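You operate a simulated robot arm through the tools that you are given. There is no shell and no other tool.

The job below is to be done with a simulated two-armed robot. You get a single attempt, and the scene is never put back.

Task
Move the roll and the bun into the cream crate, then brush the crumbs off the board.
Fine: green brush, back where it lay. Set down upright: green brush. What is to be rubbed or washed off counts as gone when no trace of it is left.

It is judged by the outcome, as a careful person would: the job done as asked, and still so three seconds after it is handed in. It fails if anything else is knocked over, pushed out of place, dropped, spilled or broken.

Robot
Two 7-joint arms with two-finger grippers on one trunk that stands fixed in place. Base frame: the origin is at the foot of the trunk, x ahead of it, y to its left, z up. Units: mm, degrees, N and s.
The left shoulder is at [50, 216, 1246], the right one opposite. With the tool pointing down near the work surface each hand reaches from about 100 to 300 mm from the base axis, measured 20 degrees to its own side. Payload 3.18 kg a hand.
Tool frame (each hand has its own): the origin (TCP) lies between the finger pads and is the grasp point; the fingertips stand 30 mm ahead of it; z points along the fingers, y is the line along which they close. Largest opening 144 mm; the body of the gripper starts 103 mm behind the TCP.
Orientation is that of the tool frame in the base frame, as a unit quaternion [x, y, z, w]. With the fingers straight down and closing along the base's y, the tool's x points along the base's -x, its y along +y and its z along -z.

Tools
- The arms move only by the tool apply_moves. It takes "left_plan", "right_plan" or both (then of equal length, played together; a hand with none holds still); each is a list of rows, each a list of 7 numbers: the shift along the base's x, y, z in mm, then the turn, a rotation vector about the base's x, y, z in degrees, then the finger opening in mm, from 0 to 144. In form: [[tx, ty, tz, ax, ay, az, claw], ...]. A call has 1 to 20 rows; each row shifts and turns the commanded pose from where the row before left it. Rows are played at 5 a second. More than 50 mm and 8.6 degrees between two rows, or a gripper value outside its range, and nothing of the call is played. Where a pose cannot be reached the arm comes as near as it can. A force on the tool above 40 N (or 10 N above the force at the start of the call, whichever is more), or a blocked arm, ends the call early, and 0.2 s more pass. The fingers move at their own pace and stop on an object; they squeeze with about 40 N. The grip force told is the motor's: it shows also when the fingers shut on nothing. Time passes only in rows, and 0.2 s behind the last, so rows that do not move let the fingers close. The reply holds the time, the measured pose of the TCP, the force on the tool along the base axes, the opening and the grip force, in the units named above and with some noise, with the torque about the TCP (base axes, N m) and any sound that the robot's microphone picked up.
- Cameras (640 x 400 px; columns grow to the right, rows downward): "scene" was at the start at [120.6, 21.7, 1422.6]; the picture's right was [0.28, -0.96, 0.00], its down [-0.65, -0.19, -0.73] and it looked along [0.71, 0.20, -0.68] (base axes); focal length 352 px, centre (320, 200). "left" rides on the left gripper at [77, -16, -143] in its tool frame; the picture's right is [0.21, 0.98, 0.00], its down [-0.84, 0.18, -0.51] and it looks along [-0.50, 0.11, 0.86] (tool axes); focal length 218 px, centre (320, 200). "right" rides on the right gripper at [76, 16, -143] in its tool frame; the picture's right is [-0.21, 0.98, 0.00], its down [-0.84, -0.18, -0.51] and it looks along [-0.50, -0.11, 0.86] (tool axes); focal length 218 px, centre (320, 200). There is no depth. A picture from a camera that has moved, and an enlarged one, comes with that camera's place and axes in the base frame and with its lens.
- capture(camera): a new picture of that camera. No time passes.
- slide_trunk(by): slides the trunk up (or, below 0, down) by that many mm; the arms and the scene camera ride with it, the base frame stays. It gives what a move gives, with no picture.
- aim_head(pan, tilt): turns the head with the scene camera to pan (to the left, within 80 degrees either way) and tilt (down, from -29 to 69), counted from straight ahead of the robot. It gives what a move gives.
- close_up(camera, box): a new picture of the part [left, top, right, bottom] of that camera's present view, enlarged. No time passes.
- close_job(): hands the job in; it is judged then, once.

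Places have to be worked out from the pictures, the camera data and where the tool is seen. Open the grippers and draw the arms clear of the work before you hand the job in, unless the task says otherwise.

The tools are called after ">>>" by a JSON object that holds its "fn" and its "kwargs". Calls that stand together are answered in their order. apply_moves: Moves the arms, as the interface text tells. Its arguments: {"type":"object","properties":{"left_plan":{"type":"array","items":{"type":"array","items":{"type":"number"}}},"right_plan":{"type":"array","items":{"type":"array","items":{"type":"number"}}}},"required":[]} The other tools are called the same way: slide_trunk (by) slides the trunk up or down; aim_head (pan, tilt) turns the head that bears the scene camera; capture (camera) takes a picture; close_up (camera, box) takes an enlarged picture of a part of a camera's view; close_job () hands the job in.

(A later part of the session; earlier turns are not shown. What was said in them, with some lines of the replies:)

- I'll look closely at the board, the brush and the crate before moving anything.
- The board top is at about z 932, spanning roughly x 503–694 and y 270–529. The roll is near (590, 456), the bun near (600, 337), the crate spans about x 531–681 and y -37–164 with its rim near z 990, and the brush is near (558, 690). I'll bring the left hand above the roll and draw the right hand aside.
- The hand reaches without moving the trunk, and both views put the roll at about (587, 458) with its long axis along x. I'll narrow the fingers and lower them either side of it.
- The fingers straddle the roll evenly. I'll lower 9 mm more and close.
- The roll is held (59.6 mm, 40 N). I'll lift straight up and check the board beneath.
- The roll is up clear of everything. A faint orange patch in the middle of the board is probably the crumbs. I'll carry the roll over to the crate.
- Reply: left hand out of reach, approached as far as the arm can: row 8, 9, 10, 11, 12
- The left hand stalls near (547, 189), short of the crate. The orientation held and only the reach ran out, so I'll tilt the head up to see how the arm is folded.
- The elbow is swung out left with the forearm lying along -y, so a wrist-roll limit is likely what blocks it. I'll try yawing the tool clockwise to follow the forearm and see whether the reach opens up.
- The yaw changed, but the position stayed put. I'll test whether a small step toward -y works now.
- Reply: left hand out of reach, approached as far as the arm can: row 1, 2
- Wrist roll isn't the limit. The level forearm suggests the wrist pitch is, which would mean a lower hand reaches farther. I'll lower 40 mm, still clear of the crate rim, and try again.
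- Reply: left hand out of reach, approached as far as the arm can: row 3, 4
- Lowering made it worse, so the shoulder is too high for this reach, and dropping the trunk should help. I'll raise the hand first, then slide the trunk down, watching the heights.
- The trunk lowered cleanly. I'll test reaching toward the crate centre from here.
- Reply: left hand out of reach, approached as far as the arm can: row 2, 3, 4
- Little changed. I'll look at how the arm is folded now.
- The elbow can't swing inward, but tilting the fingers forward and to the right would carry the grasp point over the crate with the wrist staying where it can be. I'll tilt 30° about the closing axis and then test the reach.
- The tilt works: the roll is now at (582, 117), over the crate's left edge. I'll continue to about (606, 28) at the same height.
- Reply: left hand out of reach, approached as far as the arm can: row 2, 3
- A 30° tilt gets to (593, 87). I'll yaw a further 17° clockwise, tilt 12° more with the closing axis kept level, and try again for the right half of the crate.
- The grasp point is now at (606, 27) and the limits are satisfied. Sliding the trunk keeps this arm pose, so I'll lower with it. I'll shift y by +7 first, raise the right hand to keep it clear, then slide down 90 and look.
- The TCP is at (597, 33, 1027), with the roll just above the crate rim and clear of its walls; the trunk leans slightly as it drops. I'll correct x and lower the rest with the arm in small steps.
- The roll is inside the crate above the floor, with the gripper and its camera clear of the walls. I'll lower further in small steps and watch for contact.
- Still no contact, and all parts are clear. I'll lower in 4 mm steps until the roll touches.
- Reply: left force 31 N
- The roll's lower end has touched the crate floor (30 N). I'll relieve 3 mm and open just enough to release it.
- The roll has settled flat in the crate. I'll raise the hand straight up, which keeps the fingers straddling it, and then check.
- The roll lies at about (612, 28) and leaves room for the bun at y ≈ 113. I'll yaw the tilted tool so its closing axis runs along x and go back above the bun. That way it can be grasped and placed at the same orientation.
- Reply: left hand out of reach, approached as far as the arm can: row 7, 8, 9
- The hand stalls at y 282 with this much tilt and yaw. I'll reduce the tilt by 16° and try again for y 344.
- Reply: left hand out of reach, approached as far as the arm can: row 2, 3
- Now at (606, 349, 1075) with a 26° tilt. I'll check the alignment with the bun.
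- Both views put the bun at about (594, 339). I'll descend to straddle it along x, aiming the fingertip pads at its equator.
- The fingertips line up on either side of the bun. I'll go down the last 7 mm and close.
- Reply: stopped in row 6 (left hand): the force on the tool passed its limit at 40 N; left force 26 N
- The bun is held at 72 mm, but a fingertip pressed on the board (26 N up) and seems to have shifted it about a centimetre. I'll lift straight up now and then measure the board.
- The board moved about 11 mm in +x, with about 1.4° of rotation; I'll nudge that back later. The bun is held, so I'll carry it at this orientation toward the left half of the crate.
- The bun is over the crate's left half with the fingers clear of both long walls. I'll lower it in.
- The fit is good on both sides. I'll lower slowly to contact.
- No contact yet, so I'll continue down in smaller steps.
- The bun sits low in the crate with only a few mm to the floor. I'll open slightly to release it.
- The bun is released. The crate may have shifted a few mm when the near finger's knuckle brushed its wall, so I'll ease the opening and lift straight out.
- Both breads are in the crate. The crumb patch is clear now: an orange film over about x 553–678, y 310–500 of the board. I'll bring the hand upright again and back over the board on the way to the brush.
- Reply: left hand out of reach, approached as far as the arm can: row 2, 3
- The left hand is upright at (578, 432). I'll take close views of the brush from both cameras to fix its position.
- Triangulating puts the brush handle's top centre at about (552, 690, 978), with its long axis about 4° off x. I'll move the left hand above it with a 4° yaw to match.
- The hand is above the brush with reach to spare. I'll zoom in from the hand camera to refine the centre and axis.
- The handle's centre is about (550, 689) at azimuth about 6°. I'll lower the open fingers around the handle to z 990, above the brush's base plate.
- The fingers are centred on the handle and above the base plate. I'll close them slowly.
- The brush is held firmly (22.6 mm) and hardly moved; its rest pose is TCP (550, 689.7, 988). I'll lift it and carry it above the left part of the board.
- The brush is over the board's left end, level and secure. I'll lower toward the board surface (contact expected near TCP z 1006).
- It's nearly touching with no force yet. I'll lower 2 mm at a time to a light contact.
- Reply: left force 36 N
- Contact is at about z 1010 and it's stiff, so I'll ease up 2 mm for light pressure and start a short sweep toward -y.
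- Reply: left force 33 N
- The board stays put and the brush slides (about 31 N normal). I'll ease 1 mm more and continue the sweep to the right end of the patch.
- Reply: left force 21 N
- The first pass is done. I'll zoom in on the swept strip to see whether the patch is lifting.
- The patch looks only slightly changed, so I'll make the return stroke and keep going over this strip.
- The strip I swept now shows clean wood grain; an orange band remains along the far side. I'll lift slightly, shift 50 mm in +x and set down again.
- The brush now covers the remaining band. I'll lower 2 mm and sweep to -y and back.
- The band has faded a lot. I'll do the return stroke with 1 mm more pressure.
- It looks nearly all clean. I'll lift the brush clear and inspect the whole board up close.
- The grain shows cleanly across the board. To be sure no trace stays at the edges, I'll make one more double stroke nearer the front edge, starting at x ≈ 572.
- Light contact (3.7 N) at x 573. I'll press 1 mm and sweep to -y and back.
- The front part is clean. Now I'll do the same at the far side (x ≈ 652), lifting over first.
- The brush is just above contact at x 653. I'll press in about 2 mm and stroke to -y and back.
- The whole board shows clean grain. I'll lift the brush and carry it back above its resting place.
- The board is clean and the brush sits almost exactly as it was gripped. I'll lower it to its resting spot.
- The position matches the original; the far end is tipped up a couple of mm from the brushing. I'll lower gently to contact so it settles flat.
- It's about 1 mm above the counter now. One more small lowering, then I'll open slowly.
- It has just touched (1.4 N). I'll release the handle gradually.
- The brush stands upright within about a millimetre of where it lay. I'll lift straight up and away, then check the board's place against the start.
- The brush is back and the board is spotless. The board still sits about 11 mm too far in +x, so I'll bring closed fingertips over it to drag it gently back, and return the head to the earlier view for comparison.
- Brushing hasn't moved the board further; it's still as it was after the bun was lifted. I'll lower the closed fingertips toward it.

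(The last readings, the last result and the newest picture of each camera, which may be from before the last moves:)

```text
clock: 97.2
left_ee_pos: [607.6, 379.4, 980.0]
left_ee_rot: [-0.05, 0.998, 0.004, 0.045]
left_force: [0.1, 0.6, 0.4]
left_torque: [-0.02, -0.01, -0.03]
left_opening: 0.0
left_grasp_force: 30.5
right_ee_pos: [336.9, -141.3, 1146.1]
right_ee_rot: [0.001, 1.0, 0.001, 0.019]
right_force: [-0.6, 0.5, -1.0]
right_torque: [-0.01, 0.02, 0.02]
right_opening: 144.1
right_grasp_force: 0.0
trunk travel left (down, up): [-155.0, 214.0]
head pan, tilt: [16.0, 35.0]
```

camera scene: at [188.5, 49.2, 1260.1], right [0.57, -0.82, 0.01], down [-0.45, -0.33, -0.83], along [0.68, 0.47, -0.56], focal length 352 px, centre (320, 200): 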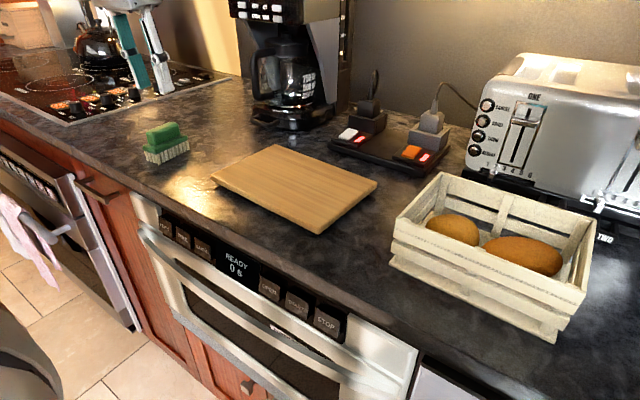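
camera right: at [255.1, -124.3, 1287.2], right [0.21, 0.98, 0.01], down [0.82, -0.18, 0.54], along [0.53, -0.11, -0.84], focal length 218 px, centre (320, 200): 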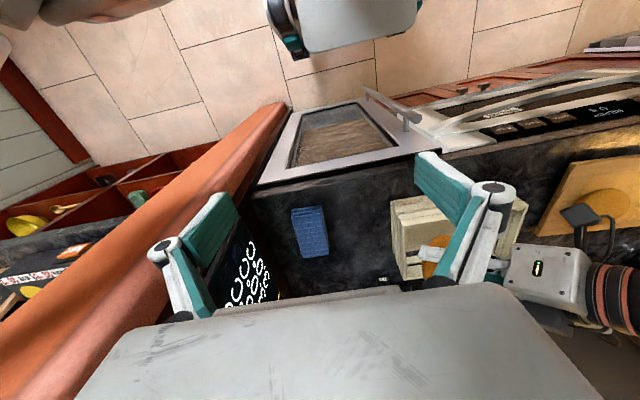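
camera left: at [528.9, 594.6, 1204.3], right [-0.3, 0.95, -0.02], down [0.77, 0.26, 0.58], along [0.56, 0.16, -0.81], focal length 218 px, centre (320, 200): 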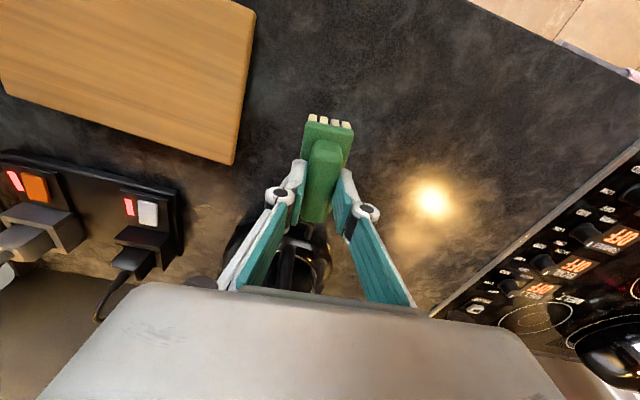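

No contact yet at z 980, so I'll feel downward 2–3 mm per row.

>>> {"fn": "apply_moves", "kwargs": {"left_plan": [[0, 0, -3, 0, 0, 0, 0], [0, 0, -3, 0, 0, 0, 0], [0, 0, -2, 0, 0, 0, 0], [0, 0, 0, 0, 0, 0, 0]]}}

```text
clock: 98.2
left_ee_pos: [608.1, 380.9, 971.0]
left_ee_rot: [-0.05, 0.998, 0.003, 0.044]
left_force: [0.8, 0.0, 0.1]
left_torque: [0.01, 0.0, 0.0]
left_opening: 0.0
left_grasp_force: 30.9
right_ee_pos: [338.6, -141.4, 1146.6]
right_ee_rot: [0.001, 1.0, 0.001, 0.019]
right_force: [-0.1, -0.3, 0.1]
right_torque: [-0.01, -0.01, -0.02]
right_opening: 144.1
right_grasp_force: 0.1
trunk travel left (down, up): [-155.0, 214.0]
head pan, tilt: [16.0, 35.0]
```

Still free at z 971, so I'll continue feeling for the surface.

>>> {"fn": "apply_moves", "kwargs": {"left_plan": [[0, 0, -2, 0, 0, 0, 0], [0, 0, -2, 0, 0, 0, 0], [0, 0, 0, 0, 0, 0, 0]]}}

```text
clock: 99.0
left_ee_pos: [607.5, 378.1, 969.0]
left_ee_rot: [-0.05, 0.998, 0.004, 0.045]
left_force: [-4.4, 0.9, 8.8]
left_torque: [0.04, 0.21, -0.02]
left_opening: 5.9
left_grasp_force: 30.8
right_ee_pos: [338.1, -141.9, 1146.4]
right_ee_rot: [0.002, 1.0, 0.002, 0.019]
right_force: [-0.2, 0.2, -0.4]
right_torque: [-0.01, 0.01, 0.04]
right_opening: 143.9
right_grasp_force: 0.0
trunk travel left (down, up): [-155.0, 214.0]
head pan, tilt: [16.0, 35.0]
```

Contact at about z 969 (9 N). I'll press 1 mm more and drag 12 mm toward -x, then check whether the board follows.

>>> {"fn": "apply_moves", "kwargs": {"left_plan": [[0, 0, -1, 0, 0, 0, 0], [-4, 0, 0, 0, 0, 0, 0], [-4, 0, 0, 0, 0, 0, 0], [-4, 0, 0, 0, 0, 0, 0], [0, 0, 0, 0, 0, 0, 0]]}}

>>> {"fn": "close_up", "kwargs": {"camera": "scene", "box": [50, 130, 280, 270]}}

```text
clock: 100.2
left_ee_pos: [597.0, 376.9, 969.8]
left_ee_rot: [-0.05, 0.998, 0.002, 0.047]
left_force: [12.9, -1.2, 23.7]
left_torque: [-0.04, -0.14, 0.01]
left_opening: 6.2
left_grasp_force: 30.3
right_ee_pos: [338.8, -140.1, 1146.4]
right_ee_rot: [0.001, 1.0, 0.002, 0.018]
right_force: [0.2, -0.4, -0.9]
right_torque: [0.0, 0.01, 0.01]
right_opening: 143.8
right_grasp_force: 0.0
trunk travel left (down, up): [-155.0, 214.0]
head pan, tilt: [16.0, 35.0]
```

```text
2.78 times, centred on (165, 200) of scene
camera zoom: at [200.7, 22.6, 1260.6], right [0.28, -0.96, 0.01], down [-0.54, -0.16, -0.83], along [0.8, 0.23, -0.56], focal length 980 px, centre (751, 200)
```

zoom: 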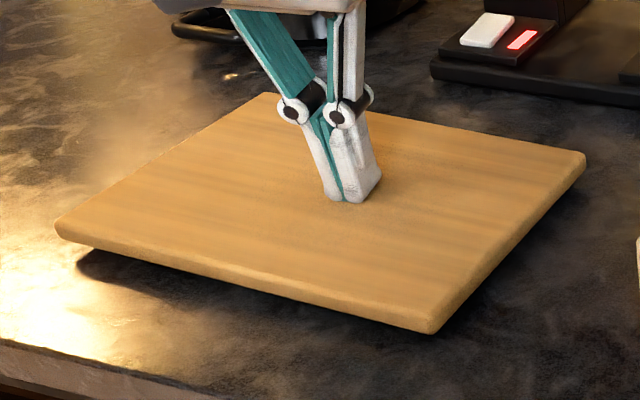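

The board is starting to follow (a few mm). I'll drag another 12 mm.

>>> {"fn": "apply_moves", "kwargs": {"left_plan": [[-4, 0, 0, 0, 0, 0, 0], [-4, 0, 0, 0, 0, 0, 0], [-4, 0, 0, 0, 0, 0, 0], [0, 0, 0, 0, 0, 0, 0]]}}

>>> {"fn": "close_up", "kwargs": {"camera": "scene", "box": [50, 130, 280, 270]}}

```text
clock: 101.2
left_ee_pos: [585.4, 379.3, 970.2]
left_ee_rot: [-0.051, 0.998, 0.003, 0.046]
left_force: [14.0, 0.7, 29.9]
left_torque: [-0.08, -0.15, 0.04]
left_opening: 6.0
left_grasp_force: 30.8
right_ee_pos: [337.2, -141.0, 1145.0]
right_ee_rot: [0.001, 1.0, 0.002, 0.019]
right_force: [-0.3, 0.3, -0.3]
right_torque: [0.0, 0.04, -0.02]
right_opening: 144.1
right_grasp_force: 0.1
trunk travel left (down, up): [-155.0, 214.0]
head pan, tilt: [16.0, 35.0]
```

```text
2.78 times, centred on (165, 200) of scene
camera zoom: at [200.7, 22.5, 1260.6], right [0.28, -0.96, 0.01], down [-0.54, -0.16, -0.83], along [0.8, 0.23, -0.56], focal length 980 px, centre (751, 200)
```

zoom: 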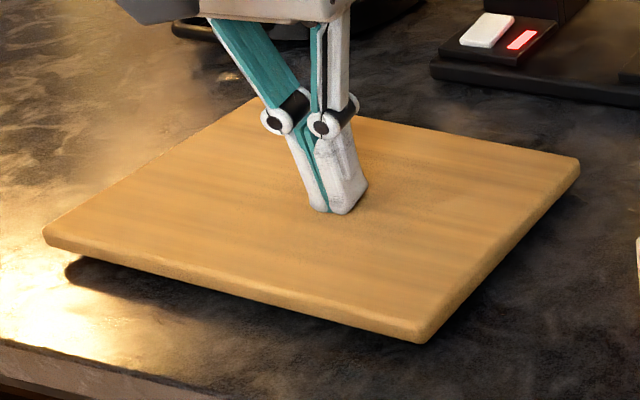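

The board's corners are now within about 2–3 mm of their original places. I'll lift the fingers straight off and check everything.

>>> {"fn": "apply_moves", "kwargs": {"left_plan": [[0, 0, 4, 0, 0, 0, 0], [0, 0, 20, 0, 0, 0, 0], [0, 0, 35, 0, 0, 0, 10], [0, 0, 40, 0, 0, 0, 40], [-10, 20, 30, 0, 0, 0, 80], [-30, 30, 10, 0, 0, 0, 100], [0, 0, 0, 0, 0, 0, 100]]}}

>>> {"fn": "capture", "kwargs": {"camera": "scene"}}

>>> {"fn": "close_up", "kwargs": {"camera": "scene", "box": [50, 130, 280, 270]}}

>>> {"fn": "capture", "kwargs": {"camera": "left"}}

```text
clock: 102.8
left_ee_pos: [541.8, 428.8, 1105.7]
left_ee_rot: [-0.05, 0.998, 0.004, 0.045]
left_force: [0.3, -0.9, -0.2]
left_torque: [-0.02, -0.04, -0.05]
left_opening: 99.7
left_grasp_force: 0.1
right_ee_pos: [337.8, -141.1, 1147.0]
right_ee_rot: [0.003, 1.0, 0.001, 0.019]
right_force: [1.0, -0.5, 0.3]
right_torque: [0.06, 0.01, -0.03]
right_opening: 143.8
right_grasp_force: 0.0
trunk travel left (down, up): [-155.0, 214.0]
head pan, tilt: [16.0, 35.0]
```

```text
taken
camera scene: at [201.1, 22.9, 1260.3], right [0.28, -0.96, 0.01], down [-0.54, -0.16, -0.83], along [0.8, 0.23, -0.56], focal length 352 px, centre (320, 200)
```

scene: 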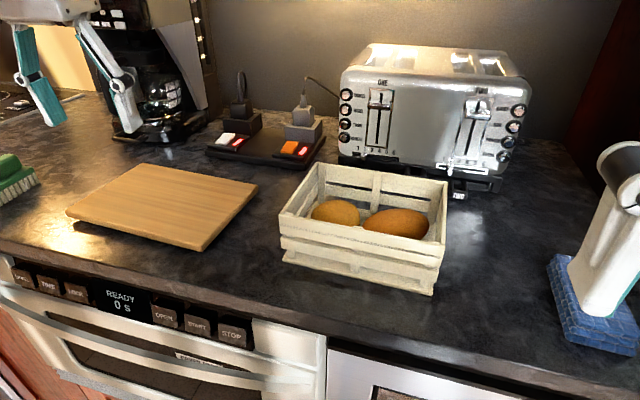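

```text
2.78 times, centred on (165, 200) of scene
camera zoom: at [201.1, 22.9, 1260.3], right [0.28, -0.96, 0.01], down [-0.54, -0.16, -0.83], along [0.8, 0.23, -0.56], focal length 980 px, centre (751, 200)
```

zoom: 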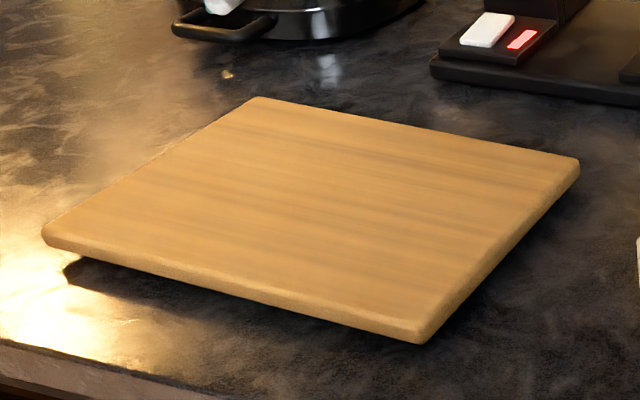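

```text
taken
camera left: at [452.6, 404.1, 1240.4], right [-0.3, 0.95, -0.02], down [0.77, 0.26, 0.58], along [0.56, 0.16, -0.81], focal length 218 px, centre (320, 200)
```

left: 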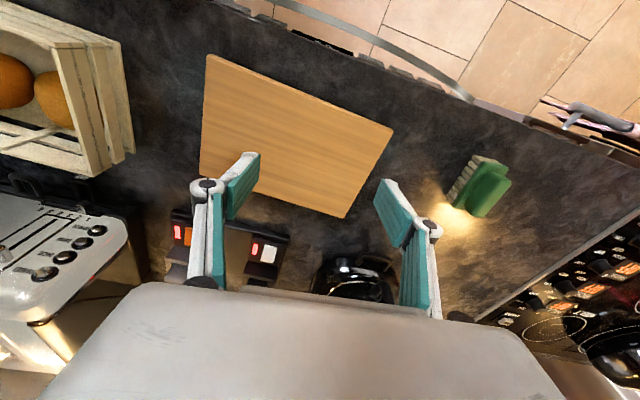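

Everything looks right: the breads are in the crate, the board is clean and back in place, and the brush is upright where it lay. I'll draw the left hand back clear of the work and take a final look.

>>> {"fn": "apply_moves", "kwargs": {"left_plan": [[-25, 0, 15, 0, 0, 0, 120], [-25, 0, 15, 0, 0, 0, 144], [-25, 0, 15, 0, 0, 0, 144], [-25, 0, 10, 0, 0, 0, 144], [0, 0, 0, 0, 0, 0, 144]]}}

>>> {"fn": "aim_head", "kwargs": {"pan": 25, "tilt": 38}}

>>> {"fn": "capture", "kwargs": {"camera": "scene"}}

>>> {"fn": "capture", "kwargs": {"camera": "right"}}

```text
clock: 104.0
left_ee_pos: [524.9, 428.6, 1115.1]
left_ee_rot: [-0.05, 0.998, 0.003, 0.044]
left_force: [1.0, -0.1, 0.7]
left_torque: [-0.02, -0.02, 0.0]
left_opening: 144.2
left_grasp_force: 0.0
left hand out of reach, approached as far as the arm can: row 1, 2, 3, 4
right_ee_pos: [338.0, -141.0, 1146.4]
right_ee_rot: [0.001, 1.0, 0.001, 0.02]
right_force: [0.2, 0.7, 0.3]
right_torque: [-0.01, 0.0, 0.04]
right_opening: 143.9
right_grasp_force: 0.0
trunk travel left (down, up): [-155.0, 214.0]
head pan, tilt: [16.0, 35.0]
```

```text
clock: 104.7
left_ee_pos: [524.2, 428.3, 1115.0]
left_ee_rot: [-0.05, 0.998, 0.002, 0.045]
left_force: [0.5, -0.2, 0.6]
left_torque: [-0.02, 0.0, 0.01]
left_opening: 144.1
left_grasp_force: 0.1
right_ee_pos: [337.7, -140.6, 1145.5]
right_ee_rot: [0.002, 1.0, 0.001, 0.019]
right_force: [-0.2, 0.1, -0.5]
right_torque: [-0.03, 0.0, -0.01]
right_opening: 143.9
right_grasp_force: 0.0
trunk travel left (down, up): [-155.0, 214.0]
head pan, tilt: [25.0, 38.0]
```

```text
taken
camera scene: at [194.7, 35.1, 1255.7], right [0.42, -0.91, 0.01], down [-0.54, -0.26, -0.8], along [0.73, 0.33, -0.6], focal length 352 px, centre (320, 200)
```

scene: 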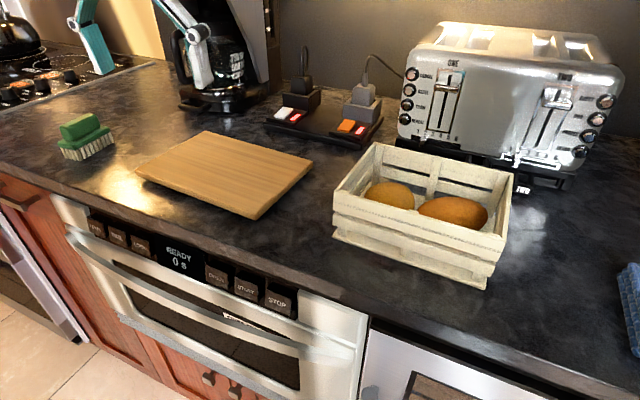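

```text
taken
camera right: at [255.6, -124.6, 1285.5], right [0.21, 0.98, 0.01], down [0.82, -0.18, 0.54], along [0.53, -0.11, -0.84], focal length 218 px, centre (320, 200)
```

right: 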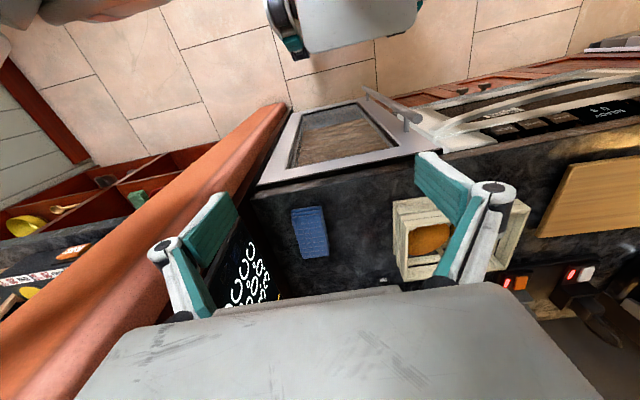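

Final check: both breads are in the crate, the board is clean and in place, the brush is upright in its spot, and the open grippers are well clear with nothing in contact. I'm handing the job in.

>>> {"fn": "close_job", "kwargs": {}}

```text
The job is handed in.
```

I handed the job in with the roll and the bun in the cream crate, the board brushed clean, and the green brush standing upright where it lay.

- **Bread:** The roll and the bun lie flat side by side in the crate. I had to tilt the hand to reach over it, so the roll tipped down a few centimetres as it left the fingers.
- **Board:** In close-ups the wood grain shows across the whole top, with no crumb patch left. While I gripped the bun, a fingertip pushed the board about 11 mm. I dragged it back to within roughly 4 mm of where it started.
- **Crate:** A finger brushed its wall while I set the bun down and shifted it about 3–5 mm. I left it there.
- **Brush:** It is back within 1–2 mm of its original place.

Both grippers were open and off the work at hand-in. The left hand could not draw back as far as I wanted, so its fingertips are about 150 mm above the board.
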